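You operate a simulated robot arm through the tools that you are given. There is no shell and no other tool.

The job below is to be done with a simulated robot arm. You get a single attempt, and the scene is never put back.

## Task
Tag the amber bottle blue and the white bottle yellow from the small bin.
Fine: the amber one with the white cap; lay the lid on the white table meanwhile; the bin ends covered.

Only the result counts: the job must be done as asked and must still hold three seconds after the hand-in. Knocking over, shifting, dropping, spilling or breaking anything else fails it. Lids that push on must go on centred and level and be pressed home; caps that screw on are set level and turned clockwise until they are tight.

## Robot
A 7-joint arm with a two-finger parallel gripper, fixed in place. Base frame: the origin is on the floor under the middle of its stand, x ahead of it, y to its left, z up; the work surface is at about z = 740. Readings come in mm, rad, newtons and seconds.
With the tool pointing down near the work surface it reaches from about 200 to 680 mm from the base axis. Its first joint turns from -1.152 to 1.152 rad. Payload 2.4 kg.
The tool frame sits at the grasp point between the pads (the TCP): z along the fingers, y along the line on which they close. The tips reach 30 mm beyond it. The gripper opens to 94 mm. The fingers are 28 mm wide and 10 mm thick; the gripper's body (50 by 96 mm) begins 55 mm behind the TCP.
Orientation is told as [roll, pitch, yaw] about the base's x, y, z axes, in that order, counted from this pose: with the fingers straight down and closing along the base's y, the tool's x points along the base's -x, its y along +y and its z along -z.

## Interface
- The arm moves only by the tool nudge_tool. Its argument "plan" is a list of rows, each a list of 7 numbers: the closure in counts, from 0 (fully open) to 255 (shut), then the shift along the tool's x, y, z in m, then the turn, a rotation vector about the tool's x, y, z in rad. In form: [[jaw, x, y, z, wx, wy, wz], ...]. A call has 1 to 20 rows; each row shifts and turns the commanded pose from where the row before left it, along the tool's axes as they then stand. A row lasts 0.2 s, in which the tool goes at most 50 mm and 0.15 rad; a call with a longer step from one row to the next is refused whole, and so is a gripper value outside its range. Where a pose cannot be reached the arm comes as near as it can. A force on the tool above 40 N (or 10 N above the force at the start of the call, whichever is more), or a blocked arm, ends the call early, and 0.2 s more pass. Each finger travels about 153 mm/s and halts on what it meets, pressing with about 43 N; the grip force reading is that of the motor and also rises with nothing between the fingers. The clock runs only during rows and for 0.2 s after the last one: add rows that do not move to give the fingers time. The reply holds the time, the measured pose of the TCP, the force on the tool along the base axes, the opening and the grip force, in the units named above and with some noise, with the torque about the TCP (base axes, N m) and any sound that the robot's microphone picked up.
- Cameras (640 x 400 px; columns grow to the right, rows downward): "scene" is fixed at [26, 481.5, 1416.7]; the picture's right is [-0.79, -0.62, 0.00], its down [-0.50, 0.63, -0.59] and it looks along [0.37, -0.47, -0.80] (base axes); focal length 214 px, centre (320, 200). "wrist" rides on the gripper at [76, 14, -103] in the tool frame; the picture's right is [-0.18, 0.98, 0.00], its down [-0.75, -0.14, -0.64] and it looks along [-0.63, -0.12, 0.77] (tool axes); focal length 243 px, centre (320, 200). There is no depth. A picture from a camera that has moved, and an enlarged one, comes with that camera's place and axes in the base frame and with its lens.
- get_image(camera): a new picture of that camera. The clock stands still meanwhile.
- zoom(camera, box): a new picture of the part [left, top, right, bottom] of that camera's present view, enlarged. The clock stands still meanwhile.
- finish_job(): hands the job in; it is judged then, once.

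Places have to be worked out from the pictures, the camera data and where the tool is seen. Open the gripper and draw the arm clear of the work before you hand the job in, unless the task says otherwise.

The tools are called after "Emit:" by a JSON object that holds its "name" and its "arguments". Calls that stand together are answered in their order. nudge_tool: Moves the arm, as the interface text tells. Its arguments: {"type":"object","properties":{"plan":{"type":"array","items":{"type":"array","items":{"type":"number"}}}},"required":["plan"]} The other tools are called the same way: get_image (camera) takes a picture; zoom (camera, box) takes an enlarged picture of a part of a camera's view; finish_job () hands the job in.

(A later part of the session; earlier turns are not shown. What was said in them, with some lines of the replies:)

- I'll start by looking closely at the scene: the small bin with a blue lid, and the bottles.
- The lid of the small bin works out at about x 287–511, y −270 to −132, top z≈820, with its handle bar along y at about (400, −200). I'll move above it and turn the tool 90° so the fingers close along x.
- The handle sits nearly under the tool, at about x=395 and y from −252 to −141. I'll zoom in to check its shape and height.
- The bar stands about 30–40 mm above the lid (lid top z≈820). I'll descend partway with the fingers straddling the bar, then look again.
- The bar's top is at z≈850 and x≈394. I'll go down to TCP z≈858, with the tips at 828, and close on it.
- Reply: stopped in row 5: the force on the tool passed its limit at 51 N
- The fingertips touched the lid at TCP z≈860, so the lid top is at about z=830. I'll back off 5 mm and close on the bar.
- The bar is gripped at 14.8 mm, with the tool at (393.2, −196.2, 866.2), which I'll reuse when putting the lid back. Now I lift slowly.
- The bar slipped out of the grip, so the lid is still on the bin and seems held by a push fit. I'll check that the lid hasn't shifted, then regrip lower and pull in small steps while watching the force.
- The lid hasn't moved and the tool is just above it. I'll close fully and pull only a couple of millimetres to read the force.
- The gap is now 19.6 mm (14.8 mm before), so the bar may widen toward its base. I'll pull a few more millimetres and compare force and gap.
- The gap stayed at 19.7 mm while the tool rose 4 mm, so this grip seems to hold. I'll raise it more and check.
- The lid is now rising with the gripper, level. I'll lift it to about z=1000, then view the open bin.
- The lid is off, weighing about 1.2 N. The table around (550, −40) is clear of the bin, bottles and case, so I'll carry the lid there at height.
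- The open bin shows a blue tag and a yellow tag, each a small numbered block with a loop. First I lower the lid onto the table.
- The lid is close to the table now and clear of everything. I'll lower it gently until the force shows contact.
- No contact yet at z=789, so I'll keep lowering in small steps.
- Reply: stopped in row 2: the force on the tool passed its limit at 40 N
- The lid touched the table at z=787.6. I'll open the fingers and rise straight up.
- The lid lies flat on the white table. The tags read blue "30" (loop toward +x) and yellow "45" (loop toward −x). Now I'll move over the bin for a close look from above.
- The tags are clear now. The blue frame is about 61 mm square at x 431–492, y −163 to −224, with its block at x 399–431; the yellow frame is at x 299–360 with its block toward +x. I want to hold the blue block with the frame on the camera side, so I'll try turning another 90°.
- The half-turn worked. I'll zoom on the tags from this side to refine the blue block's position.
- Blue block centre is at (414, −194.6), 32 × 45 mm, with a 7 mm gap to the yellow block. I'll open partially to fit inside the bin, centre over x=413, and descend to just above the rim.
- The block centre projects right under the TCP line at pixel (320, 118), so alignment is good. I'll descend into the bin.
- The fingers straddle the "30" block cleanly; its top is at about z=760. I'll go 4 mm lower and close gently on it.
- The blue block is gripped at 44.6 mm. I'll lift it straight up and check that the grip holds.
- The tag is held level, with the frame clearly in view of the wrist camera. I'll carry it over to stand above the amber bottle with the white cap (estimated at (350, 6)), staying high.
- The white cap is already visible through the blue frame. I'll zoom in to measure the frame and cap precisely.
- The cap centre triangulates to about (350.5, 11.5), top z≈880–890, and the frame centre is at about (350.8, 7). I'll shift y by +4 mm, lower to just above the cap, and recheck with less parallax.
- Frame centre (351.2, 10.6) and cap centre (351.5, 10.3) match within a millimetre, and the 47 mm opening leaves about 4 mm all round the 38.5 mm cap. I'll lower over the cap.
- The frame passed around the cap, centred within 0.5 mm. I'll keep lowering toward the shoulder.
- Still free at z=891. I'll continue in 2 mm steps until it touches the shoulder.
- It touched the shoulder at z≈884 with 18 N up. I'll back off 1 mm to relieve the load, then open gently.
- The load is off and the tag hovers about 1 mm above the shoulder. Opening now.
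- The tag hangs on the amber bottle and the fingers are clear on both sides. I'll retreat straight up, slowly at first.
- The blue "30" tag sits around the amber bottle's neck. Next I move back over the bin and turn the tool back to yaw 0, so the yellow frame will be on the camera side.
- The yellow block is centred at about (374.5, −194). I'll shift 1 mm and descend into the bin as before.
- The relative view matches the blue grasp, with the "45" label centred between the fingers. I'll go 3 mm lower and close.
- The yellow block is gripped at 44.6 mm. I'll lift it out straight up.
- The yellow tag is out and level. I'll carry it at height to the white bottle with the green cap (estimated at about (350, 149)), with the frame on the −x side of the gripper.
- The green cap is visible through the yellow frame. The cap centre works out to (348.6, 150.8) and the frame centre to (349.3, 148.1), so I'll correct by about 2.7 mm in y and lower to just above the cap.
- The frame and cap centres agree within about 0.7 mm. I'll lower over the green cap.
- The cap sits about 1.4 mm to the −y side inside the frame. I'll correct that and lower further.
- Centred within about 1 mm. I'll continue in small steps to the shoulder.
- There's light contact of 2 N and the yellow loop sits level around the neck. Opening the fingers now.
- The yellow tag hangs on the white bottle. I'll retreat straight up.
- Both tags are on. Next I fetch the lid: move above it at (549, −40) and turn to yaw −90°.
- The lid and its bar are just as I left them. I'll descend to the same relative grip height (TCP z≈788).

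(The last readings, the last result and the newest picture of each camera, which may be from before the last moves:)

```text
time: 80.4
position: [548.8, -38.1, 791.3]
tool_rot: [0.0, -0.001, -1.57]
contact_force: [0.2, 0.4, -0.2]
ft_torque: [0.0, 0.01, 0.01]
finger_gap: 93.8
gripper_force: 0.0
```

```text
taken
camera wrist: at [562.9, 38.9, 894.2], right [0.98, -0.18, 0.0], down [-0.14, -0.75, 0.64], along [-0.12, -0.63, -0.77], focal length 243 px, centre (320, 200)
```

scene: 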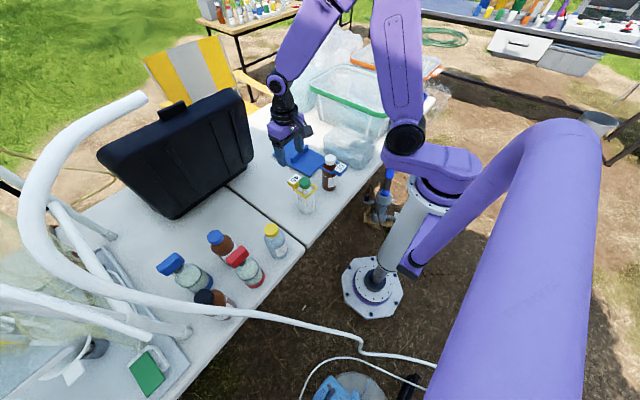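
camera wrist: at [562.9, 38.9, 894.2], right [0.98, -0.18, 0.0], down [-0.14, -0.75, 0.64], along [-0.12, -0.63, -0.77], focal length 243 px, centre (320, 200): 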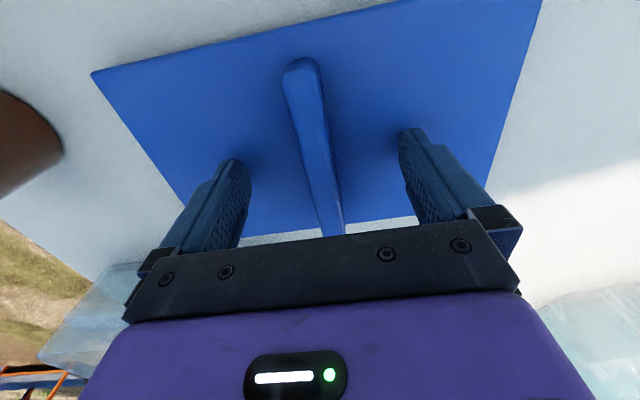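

Emit:
{"name": "nudge_tool", "arguments": {"plan": [[0, 0, 0, 0.002, 0, 0, 0], [0, 0, 0, 0.0015, 0, 0, 0], [0, 0, 0, 0, 0, 0, 0], [255, 0, 0, 0, 0, 0, 0], [255, 0, 0, 0, 0, 0, 0], [255, 0, 0, 0, 0, 0, 0], [255, 0, 0, 0, 0, 0, 0]]}}

Emit:
{"name": "get_image", "arguments": {"camera": "wrist"}}

```text
time: 82.0
position: [546.6, -38.1, 787.0]
tool_rot: [-0.001, 0.001, -1.572]
contact_force: [0.4, -0.9, 0.8]
ft_torque: [-0.01, 0.0, 0.03]
finger_gap: 19.0
gripper_force: 42.9
```

```text
taken
camera wrist: at [562.5, 38.4, 891.0], right [0.98, -0.18, 0.0], down [-0.14, -0.75, 0.64], along [-0.12, -0.63, -0.77], focal length 243 px, centre (320, 200)
```

wrist: 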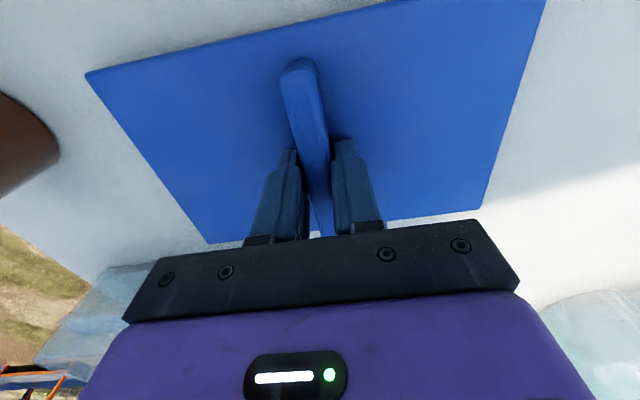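

The bar is gripped at 19 mm with nearly the same hold as before. I'll lift the lid slowly off the table.

Emit:
{"name": "nudge_tool", "arguments": {"plan": [[255, 0, 0, -0.001, 0, 0, 0], [255, 0, 0, -0.001, 0, 0, 0], [255, 0, 0, -0.002, 0, 0, 0], [255, 0, 0, -0.003, 0, 0, 0], [255, 0, 0, -0.005, 0, 0, 0], [255, 0, 0, -0.01, 0, 0, 0], [255, 0, 0, -0.015, 0, 0, 0], [255, 0, 0, -0.02, 0, 0, 0], [255, 0, 0, -0.02, 0, 0, 0], [255, 0, 0, -0.025, 0, 0, 0], [255, 0, 0, -0.025, 0, 0, 0], [255, 0, 0, -0.025, 0, 0, 0], [255, 0, 0, -0.025, 0, 0, 0], [255, 0, 0, -0.025, 0, 0, 0], [255, 0, 0, -0.015, 0, 0, 0], [255, 0, 0, 0, 0, 0, 0]]}}

Emit:
{"name": "get_image", "arguments": {"camera": "wrist"}}

Emit:
{"name": "zoom", "arguments": {"camera": "scene", "box": [240, 60, 400, 180]}}

```text
time: 85.4
position: [547.2, -38.4, 1004.9]
tool_rot: [-0.001, 0.0, -1.571]
contact_force: [0.1, 0.2, -1.3]
ft_torque: [0.03, 0.0, 0.03]
finger_gap: 19.2
gripper_force: 42.8
```

```text
taken
camera wrist: at [562.3, 37.5, 1108.6], right [0.98, -0.18, 0.0], down [-0.14, -0.75, 0.64], along [-0.12, -0.63, -0.77], focal length 243 px, centre (320, 200)
```

wrist: 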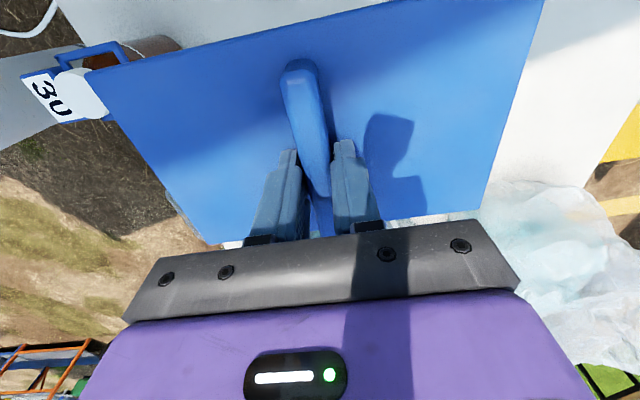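

```text
3.33 times, centred on (320, 120) of scene
camera zoom: at [26.0, 481.5, 1416.7], right [-0.79, -0.62, 0.0], down [-0.5, 0.63, -0.59], along [0.37, -0.47, -0.8], focal length 715 px, centre (320, 467)
```

zoom: 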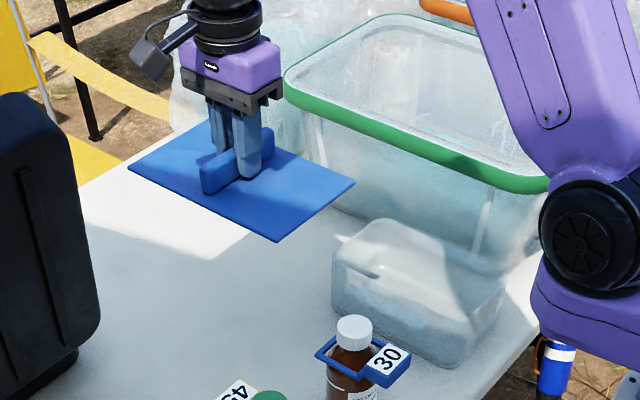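

The lid is held level in the same attitude as before. I'll carry it back over the bin to (392.6, −196).

Emit:
{"name": "nudge_tool", "arguments": {"plan": [[255, -0.006, -0.006, 0, 0, 0, 0], [255, -0.012, -0.012, 0, 0, 0, 0], [255, -0.02, -0.02, 0, 0, 0, 0], [255, -0.024, -0.023, 0, 0, 0, 0], [255, -0.024, -0.023, 0, 0, 0, 0], [255, -0.024, -0.023, 0, 0, 0, 0], [255, -0.022, -0.022, 0, 0, 0, 0], [255, -0.014, -0.014, 0, 0, 0, 0], [255, -0.0075, -0.0076, 0, 0, 0, 0], [255, -0.004, -0.004, 0, 0, 0, 0], [255, 0, 0, 0, 0, 0, 0]]}}

Emit:
{"name": "get_image", "arguments": {"camera": "wrist"}}

Emit:
{"name": "zoom", "arguments": {"camera": "scene", "box": [300, 60, 410, 180]}}

```text
time: 87.8
position: [394.5, -198.7, 1006.5]
tool_rot: [-0.001, 0.001, -1.57]
contact_force: [0.4, -0.8, -0.9]
ft_torque: [0.0, -0.01, -0.01]
finger_gap: 15.0
gripper_force: 42.9
```

```text
taken
camera wrist: at [408.9, -121.0, 1108.3], right [0.98, -0.18, 0.0], down [-0.14, -0.75, 0.64], along [-0.12, -0.63, -0.77], focal length 243 px, centre (320, 200)
```

wrist: 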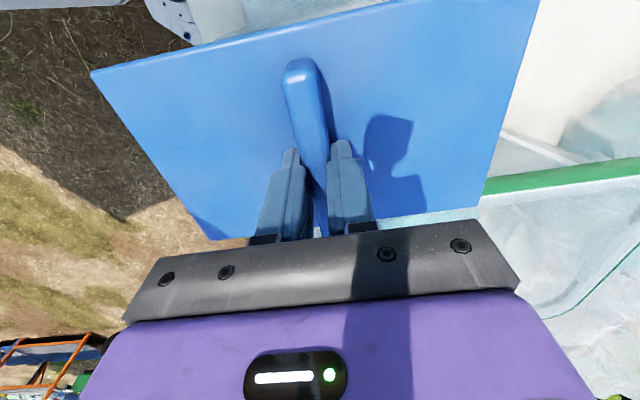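

```text
3.33 times, centred on (355, 120) of scene
camera zoom: at [26.0, 481.5, 1416.7], right [-0.79, -0.62, 0.0], down [-0.5, 0.63, -0.59], along [0.37, -0.47, -0.8], focal length 715 px, centre (203, 467)
```

zoom: 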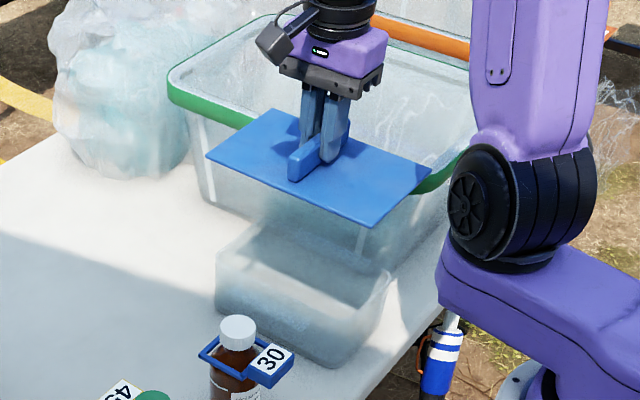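

The gap has dropped to 15 mm, so the lid has slid about 5 mm down in the fingers. I'll lower it smoothly now to reduce the risk, then check the position close to the rim.

Emit:
{"name": "nudge_tool", "arguments": {"plan": [[255, 0, 0, 0.004, 0, 0, 0], [255, 0.0003, -0.0002, 0.008, 0, 0, 0], [255, 0.0005, -0.0003, 0.012, 0, 0, 0], [255, 0.0005, -0.0003, 0.014, 0, 0, 0], [255, 0.0005, -0.0002, 0.014, 0, 0, 0], [255, 0.0002, 0, 0.012, 0, 0, 0], [255, 0, 0, 0.009, 0, 0, 0], [255, 0, 0, 0.006, 0, 0, 0], [255, 0, 0, 0.003, 0, 0, 0], [255, 0, 0, 0.001, 0, 0, 0]]}}

Emit:
{"name": "get_image", "arguments": {"camera": "wrist"}}

Emit:
{"name": "zoom", "arguments": {"camera": "scene", "box": [315, 100, 385, 175]}}

```text
time: 90.0
position: [393.2, -195.8, 922.0]
tool_rot: [0.0, 0.0, -1.571]
contact_force: [-0.3, 1.1, -0.4]
ft_torque: [0.01, 0.0, -0.01]
finger_gap: 15.0
gripper_force: 42.9
```

```text
taken
camera wrist: at [407.1, -117.8, 1024.8], right [0.98, -0.18, 0.0], down [-0.14, -0.75, 0.64], along [-0.12, -0.63, -0.77], focal length 243 px, centre (320, 200)
```

wrist: 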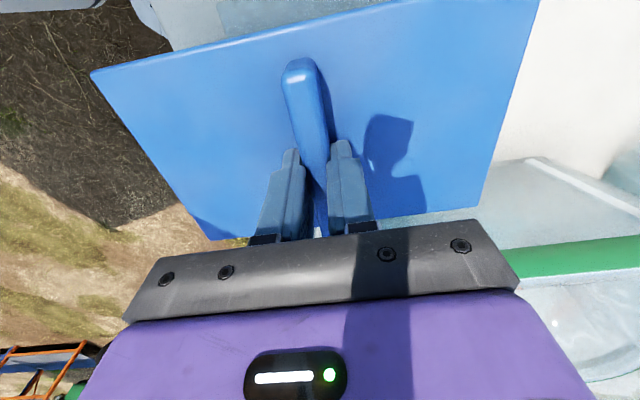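

```text
5.33 times, centred on (350, 138) of scene
camera zoom: at [26.0, 481.5, 1416.7], right [-0.79, -0.62, 0.0], down [-0.5, 0.63, -0.59], along [0.37, -0.47, -0.8], focal length 1144 px, centre (160, 533)
```

zoom: 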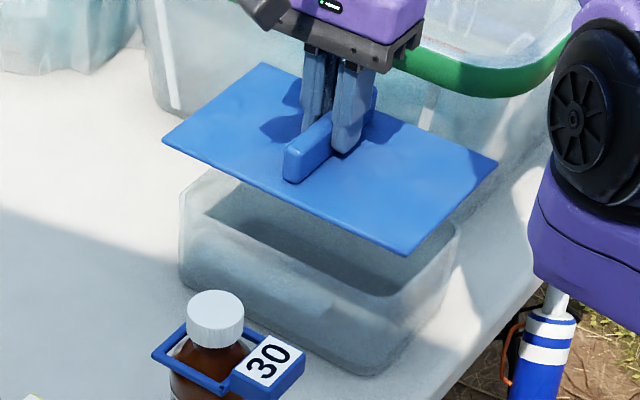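

The grip is stable at 15 mm with no further slip, and the lid is level over the bin within about 1–2 mm. I'll lower to about 12 mm above the seat and compare with the original picture.

Emit:
{"name": "nudge_tool", "arguments": {"plan": [[255, 0, 0, 0.003, 0, 0, 0], [255, 0.0003, 0.0003, 0.006, 0, 0, 0], [255, 0.0002, 0.0002, 0.008, 0, 0, 0], [255, 0, 0, 0.008, 0, 0, 0], [255, 0, 0, 0.007, 0, 0, 0], [255, 0, 0, 0.005, 0, 0, 0], [255, 0, 0, 0.003, 0, 0, 0], [255, 0, 0, 0.001, 0, 0, 0]]}}

Emit:
{"name": "zoom", "arguments": {"camera": "scene", "box": [315, 115, 385, 175]}}

Emit:
{"name": "get_image", "arguments": {"camera": "wrist"}}

```text
time: 91.8
position: [394.3, -195.4, 881.5]
tool_rot: [0.001, -0.002, -1.571]
contact_force: [0.2, -0.8, -0.4]
ft_torque: [-0.01, -0.01, 0.0]
finger_gap: 15.0
gripper_force: 42.7
```

```text
6.67 times, centred on (350, 145) of scene
camera zoom: at [26.0, 481.5, 1416.7], right [-0.79, -0.62, 0.0], down [-0.5, 0.63, -0.59], along [0.37, -0.47, -0.8], focal length 1430 px, centre (120, 567)
```

zoom: 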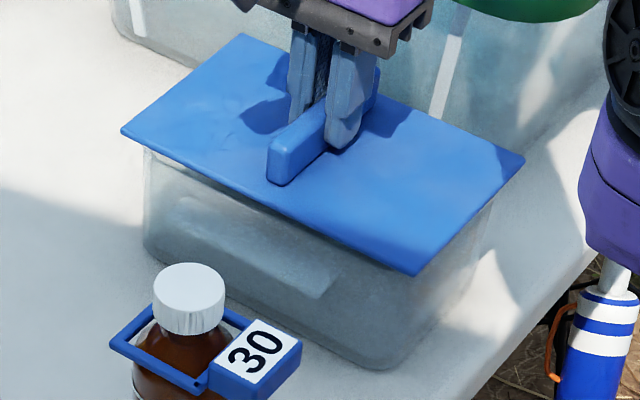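

```text
taken
camera wrist: at [407.6, -116.8, 983.8], right [0.98, -0.18, 0.0], down [-0.14, -0.75, 0.64], along [-0.12, -0.63, -0.77], focal length 243 px, centre (320, 200)
```

wrist: 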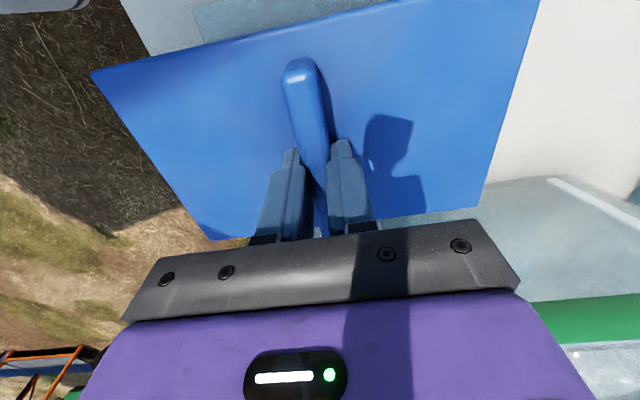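

The lid corners match the original picture to within about 1 mm. I'll lower the last stretch in small steps, watching for contact.

Emit:
{"name": "nudge_tool", "arguments": {"plan": [[255, 0, 0, 0.003, 0, 0, 0], [255, 0, 0, 0.003, 0, 0, 0], [255, 0, 0, 0.002, 0, 0, 0], [255, 0, 0, 0.001, 0, 0, 0], [255, 0, 0, 0, 0, 0, 0]]}}

Emit:
{"name": "zoom", "arguments": {"camera": "scene", "box": [315, 115, 385, 175]}}

```text
time: 93.0
position: [393.4, -193.6, 871.8]
tool_rot: [0.001, 0.0, -1.572]
contact_force: [0.1, -0.9, -0.9]
ft_torque: [-0.01, 0.01, -0.01]
finger_gap: 14.9
gripper_force: 43.0
```

```text
6.67 times, centred on (350, 145) of scene
camera zoom: at [26.0, 481.5, 1416.7], right [-0.79, -0.62, 0.0], down [-0.5, 0.63, -0.59], along [0.37, -0.47, -0.8], focal length 1430 px, centre (120, 567)
```

zoom: 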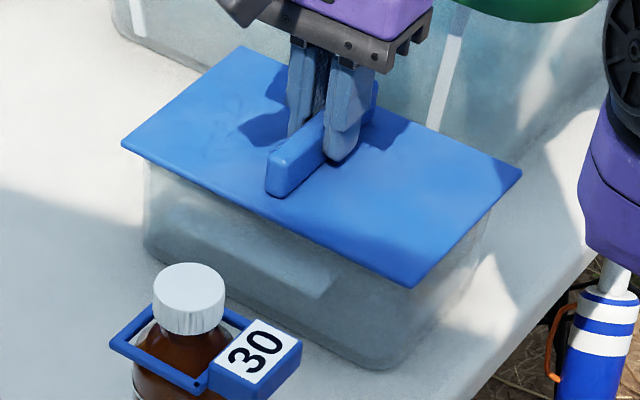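

About 3–4 mm remain to the seat and there's no contact yet. I'll continue in 1 mm steps.

Emit:
{"name": "nudge_tool", "arguments": {"plan": [[255, 0, 0, 0.001, 0, 0, 0], [255, 0, 0, 0.001, 0, 0, 0], [255, 0, 0, 0.001, 0, 0, 0], [255, 0, 0, 0, 0, 0, 0]]}}

Emit:
{"name": "zoom", "arguments": {"camera": "scene", "box": [315, 115, 385, 175]}}

```text
time: 94.0
position: [392.4, -195.7, 869.0]
tool_rot: [0.001, -0.001, -1.571]
contact_force: [1.1, -1.1, -0.7]
ft_torque: [0.0, 0.0, -0.02]
finger_gap: 15.0
gripper_force: 43.0
```

```text
6.67 times, centred on (350, 145) of scene
camera zoom: at [26.0, 481.5, 1416.7], right [-0.79, -0.62, 0.0], down [-0.5, 0.63, -0.59], along [0.37, -0.47, -0.8], focal length 1430 px, centre (120, 567)
```

zoom: 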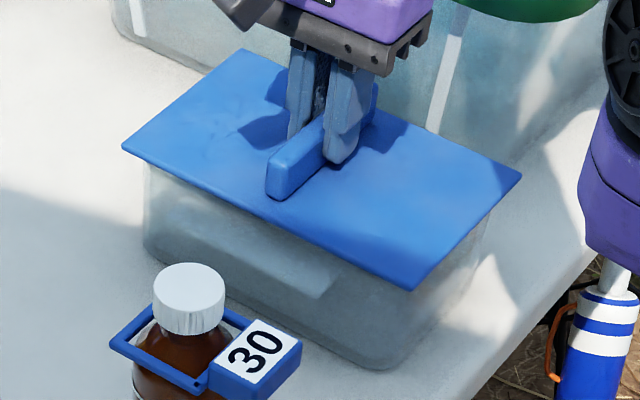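

The corners now match the original within a pixel. I'll go down until the force shows the lid seated.

Emit:
{"name": "nudge_tool", "arguments": {"plan": [[255, 0, 0, 0.001, 0, 0, 0], [255, 0, 0, 0.001, 0, 0, 0], [255, 0, 0, 0, 0, 0, 0]]}}

```text
time: 94.8
position: [394.7, -193.7, 866.9]
tool_rot: [0.0, 0.0, -1.57]
contact_force: [-0.4, -0.3, -0.5]
ft_torque: [0.01, -0.01, 0.0]
finger_gap: 15.2
gripper_force: 43.4
```

Emit:
{"name": "nudge_tool", "arguments": {"plan": [[255, 0, 0, 0.001, 0, 0, 0], [255, 0, 0, 0.001, 0, 0, 0], [255, 0, 0, 0, 0, 0, 0]]}}

Emit:
{"name": "zoom", "arguments": {"camera": "scene", "box": [315, 115, 385, 175]}}

Emit:
{"name": "get_image", "arguments": {"camera": "wrist"}}

```text
time: 95.6
position: [393.0, -195.3, 866.1]
tool_rot: [0.002, -0.004, -1.572]
contact_force: [-4.1, 2.3, 37.8]
ft_torque: [0.02, 0.25, 0.01]
finger_gap: 14.9
gripper_force: 43.4
```

```text
6.67 times, centred on (350, 145) of scene
camera zoom: at [25.4, 481.8, 1416.6], right [-0.79, -0.62, 0.0], down [-0.5, 0.63, -0.59], along [0.37, -0.47, -0.8], focal length 1430 px, centre (120, 567)
```

zoom: 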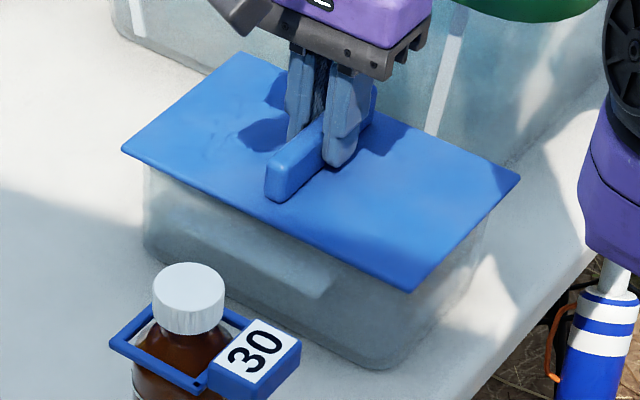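

```text
taken
camera wrist: at [407.6, -117.6, 968.8], right [0.98, -0.18, 0.0], down [-0.14, -0.75, 0.64], along [-0.12, -0.63, -0.77], focal length 243 px, centre (320, 200)
```

wrist: 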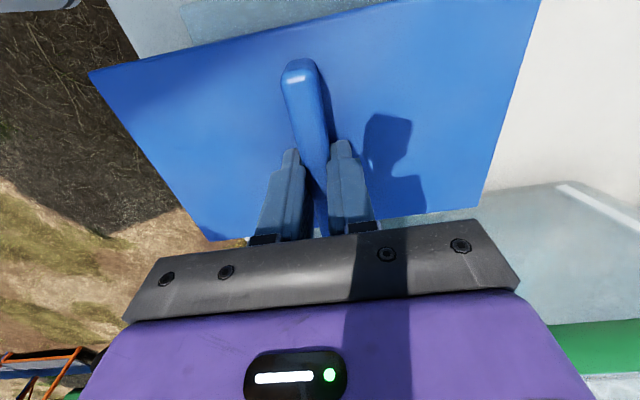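

The lid hit bottom with 38 N and its corners coincide with the original seated picture. I'll ease the load by 1 mm and open the fingers.

Emit:
{"name": "nudge_tool", "arguments": {"plan": [[255, 0, 0, -0.001, 0, 0, 0], [255, 0, 0, 0, 0, 0, 0], [200, 0, 0, 0, 0, 0, 0], [100, 0, 0, 0, 0, 0, 0], [0, 0, 0, 0, 0, 0, 0], [0, 0, 0, 0, 0, 0, 0]]}}

Emit:
{"name": "zoom", "arguments": {"camera": "scene", "box": [315, 115, 385, 175]}}

```text
time: 97.0
position: [393.4, -193.6, 864.3]
tool_rot: [0.001, -0.001, -1.571]
contact_force: [0.0, 0.5, -0.2]
ft_torque: [-0.03, -0.01, 0.03]
finger_gap: 93.6
gripper_force: 0.0
```

```text
6.67 times, centred on (350, 145) of scene
camera zoom: at [26.0, 481.5, 1416.7], right [-0.79, -0.62, 0.0], down [-0.5, 0.63, -0.59], along [0.37, -0.47, -0.8], focal length 1430 px, centre (120, 567)
```

zoom: 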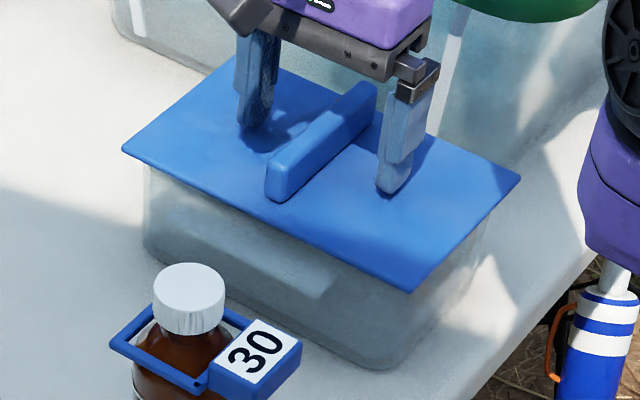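

The lid is back on and the fingers are open. As a seating check I'll press straight down with both fingertips either side of the bar; originally they touched at z≈860.6.

Emit:
{"name": "nudge_tool", "arguments": {"plan": [[0, 0, 0, 0.001, 0, 0, 0], [0, 0, 0, 0.001, 0, 0, 0], [0, 0, 0, 0.001, 0, 0, 0], [0, 0, 0, 0, 0, 0, 0]]}}

```text
time: 98.0
position: [393.2, -193.1, 861.9]
tool_rot: [-0.001, -0.001, -1.571]
contact_force: [0.7, -0.4, -0.1]
ft_torque: [-0.02, 0.0, 0.02]
finger_gap: 94.1
gripper_force: 0.0
```

Emit:
{"name": "nudge_tool", "arguments": {"plan": [[0, 0, 0, 0.001, 0, 0, 0], [0, 0, 0, 0.001, 0, 0, 0], [0, 0, 0, 0, 0, 0, 0]]}}

```text
time: 98.8
position: [392.5, -193.2, 861.1]
tool_rot: [0.002, -0.003, -1.57]
contact_force: [-1.7, 0.4, 11.9]
ft_torque: [0.05, 0.54, -0.03]
finger_gap: 93.6
gripper_force: 0.0
```

Contact came at z≈861, the same height as originally, though with a bit more load on the −x fingertip. I'll press a little further to make sure it's level and home.

Emit:
{"name": "nudge_tool", "arguments": {"plan": [[0, 0, 0, 0.0008, 0, 0, 0], [0, 0, 0, 0, 0, 0, 0]]}}

```text
time: 99.4
position: [393.1, -192.3, 860.8]
tool_rot: [0.002, -0.005, -1.571]
contact_force: [-3.9, 2.8, 33.4]
ft_torque: [0.11, 0.7, -0.01]
finger_gap: 94.0
gripper_force: 0.1
```

Both fingertips now bear (33 N) at the same height and load pattern as on the originally seated lid, so it's home and level. I'll retreat upward.

Emit:
{"name": "nudge_tool", "arguments": {"plan": [[0, 0, 0, -0.002, 0, 0, 0], [0, 0, 0, -0.01, 0, 0, 0], [0, 0, 0, -0.025, 0, 0, 0], [0, 0, 0, -0.03, 0, 0, 0], [0, 0, 0, -0.03, 0, 0, 0], [0, 0, 0, -0.03, 0, 0, 0], [0, 0, 0, -0.03, 0, 0, 0], [0, 0, 0, -0.03, 0, 0, 0], [0, 0, 0, -0.03, 0, 0, 0], [0, 0, 0, -0.03, 0, 0, 0], [0, 0, 0, 0, 0, 0, 0]]}}

Emit:
{"name": "get_image", "arguments": {"camera": "scene"}}

Emit:
{"name": "zoom", "arguments": {"camera": "scene", "box": [315, 115, 385, 175]}}

Emit:
{"name": "zoom", "arguments": {"camera": "scene", "box": [280, 130, 360, 215]}}

Emit:
{"name": "get_image", "arguments": {"camera": "wrist"}}

```text
time: 101.8
position: [392.7, -193.5, 1106.4]
tool_rot: [0.002, 0.0, -1.571]
contact_force: [-0.4, -0.3, 0.0]
ft_torque: [0.05, 0.01, 0.02]
finger_gap: 94.0
gripper_force: 0.0
```

```text
taken
```

scene: 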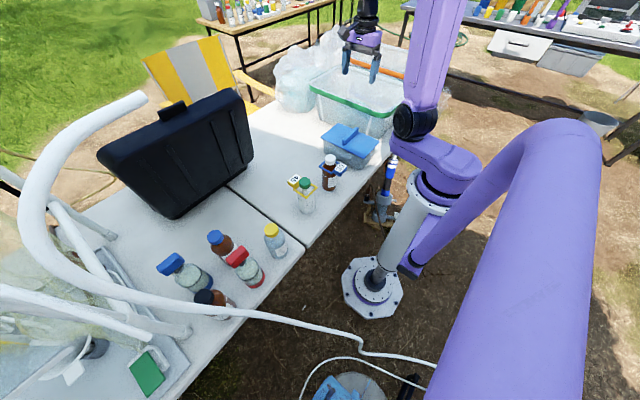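

```text
6.67 times, centred on (350, 145) of scene
camera zoom: at [26.0, 481.5, 1416.7], right [-0.79, -0.62, 0.0], down [-0.5, 0.63, -0.59], along [0.37, -0.47, -0.8], focal length 1430 px, centre (120, 567)
```

zoom: 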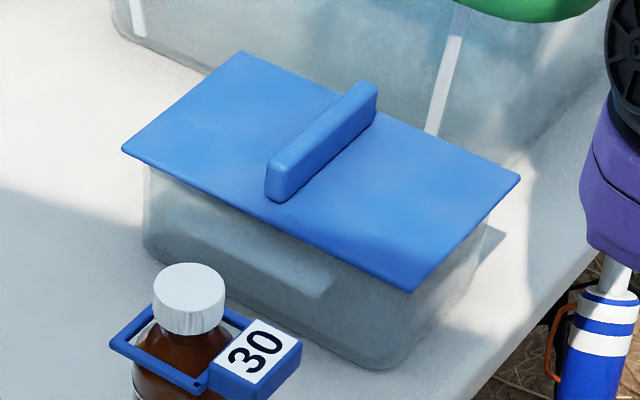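

```text
4.71 times, centred on (320, 172) of scene
camera zoom: at [26.0, 481.5, 1416.7], right [-0.79, -0.62, 0.0], down [-0.5, 0.63, -0.59], along [0.37, -0.47, -0.8], focal length 1009 px, centre (320, 329)
```

zoom: 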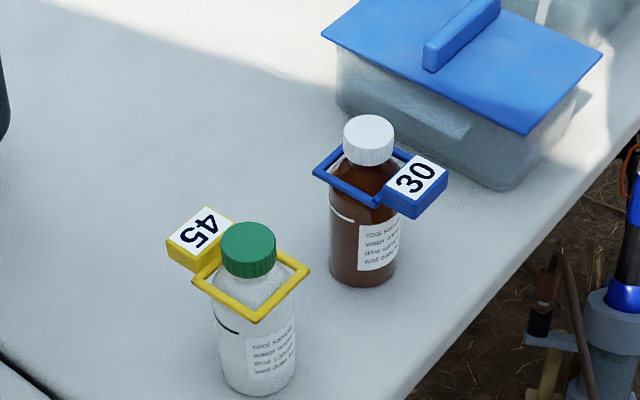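

```text
taken
camera wrist: at [407.8, -116.2, 1210.2], right [0.98, -0.18, 0.0], down [-0.14, -0.75, 0.64], along [-0.12, -0.63, -0.77], focal length 243 px, centre (320, 200)
```

wrist: 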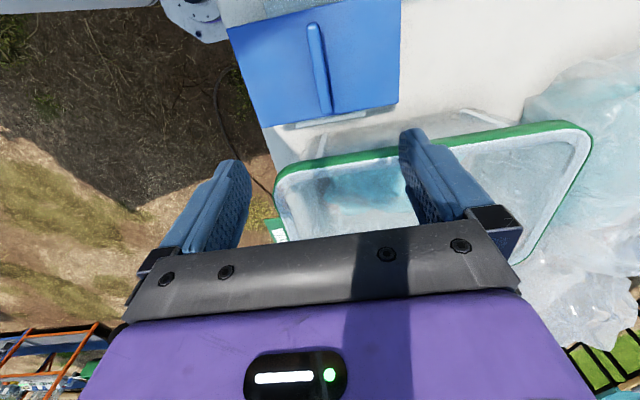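

The bin is covered with its lid matching the original seated picture, the blue "30" tag is on the white-capped amber bottle, and the yellow "45" tag is on the white bottle. Nothing else has moved, and the arm is open and well clear, so I'm handing the job in.

Emit:
{"name": "finish_job", "arguments": {}}

```text
The job is handed in.
```

The job is done and handed in; I haven't been shown a verdict.

- **Amber bottle:** the one with the white cap now has the blue tag ("30") around its neck.
- **White bottle:** the green-capped one now has the yellow tag ("45") around its neck.
- **Bin:** the lid lay on the white table in the meantime. It is back on the bin, centred to within about 1 mm of where it started, and pressed down level.

Two things didn't go cleanly with the lid. My first grip on its handle slipped off, but the lid stayed where it was. On the way back it slid about 5 mm down in the fingers, but it did not drop.

In the last pictures nothing else had moved, and the arm was open and clear of the work.
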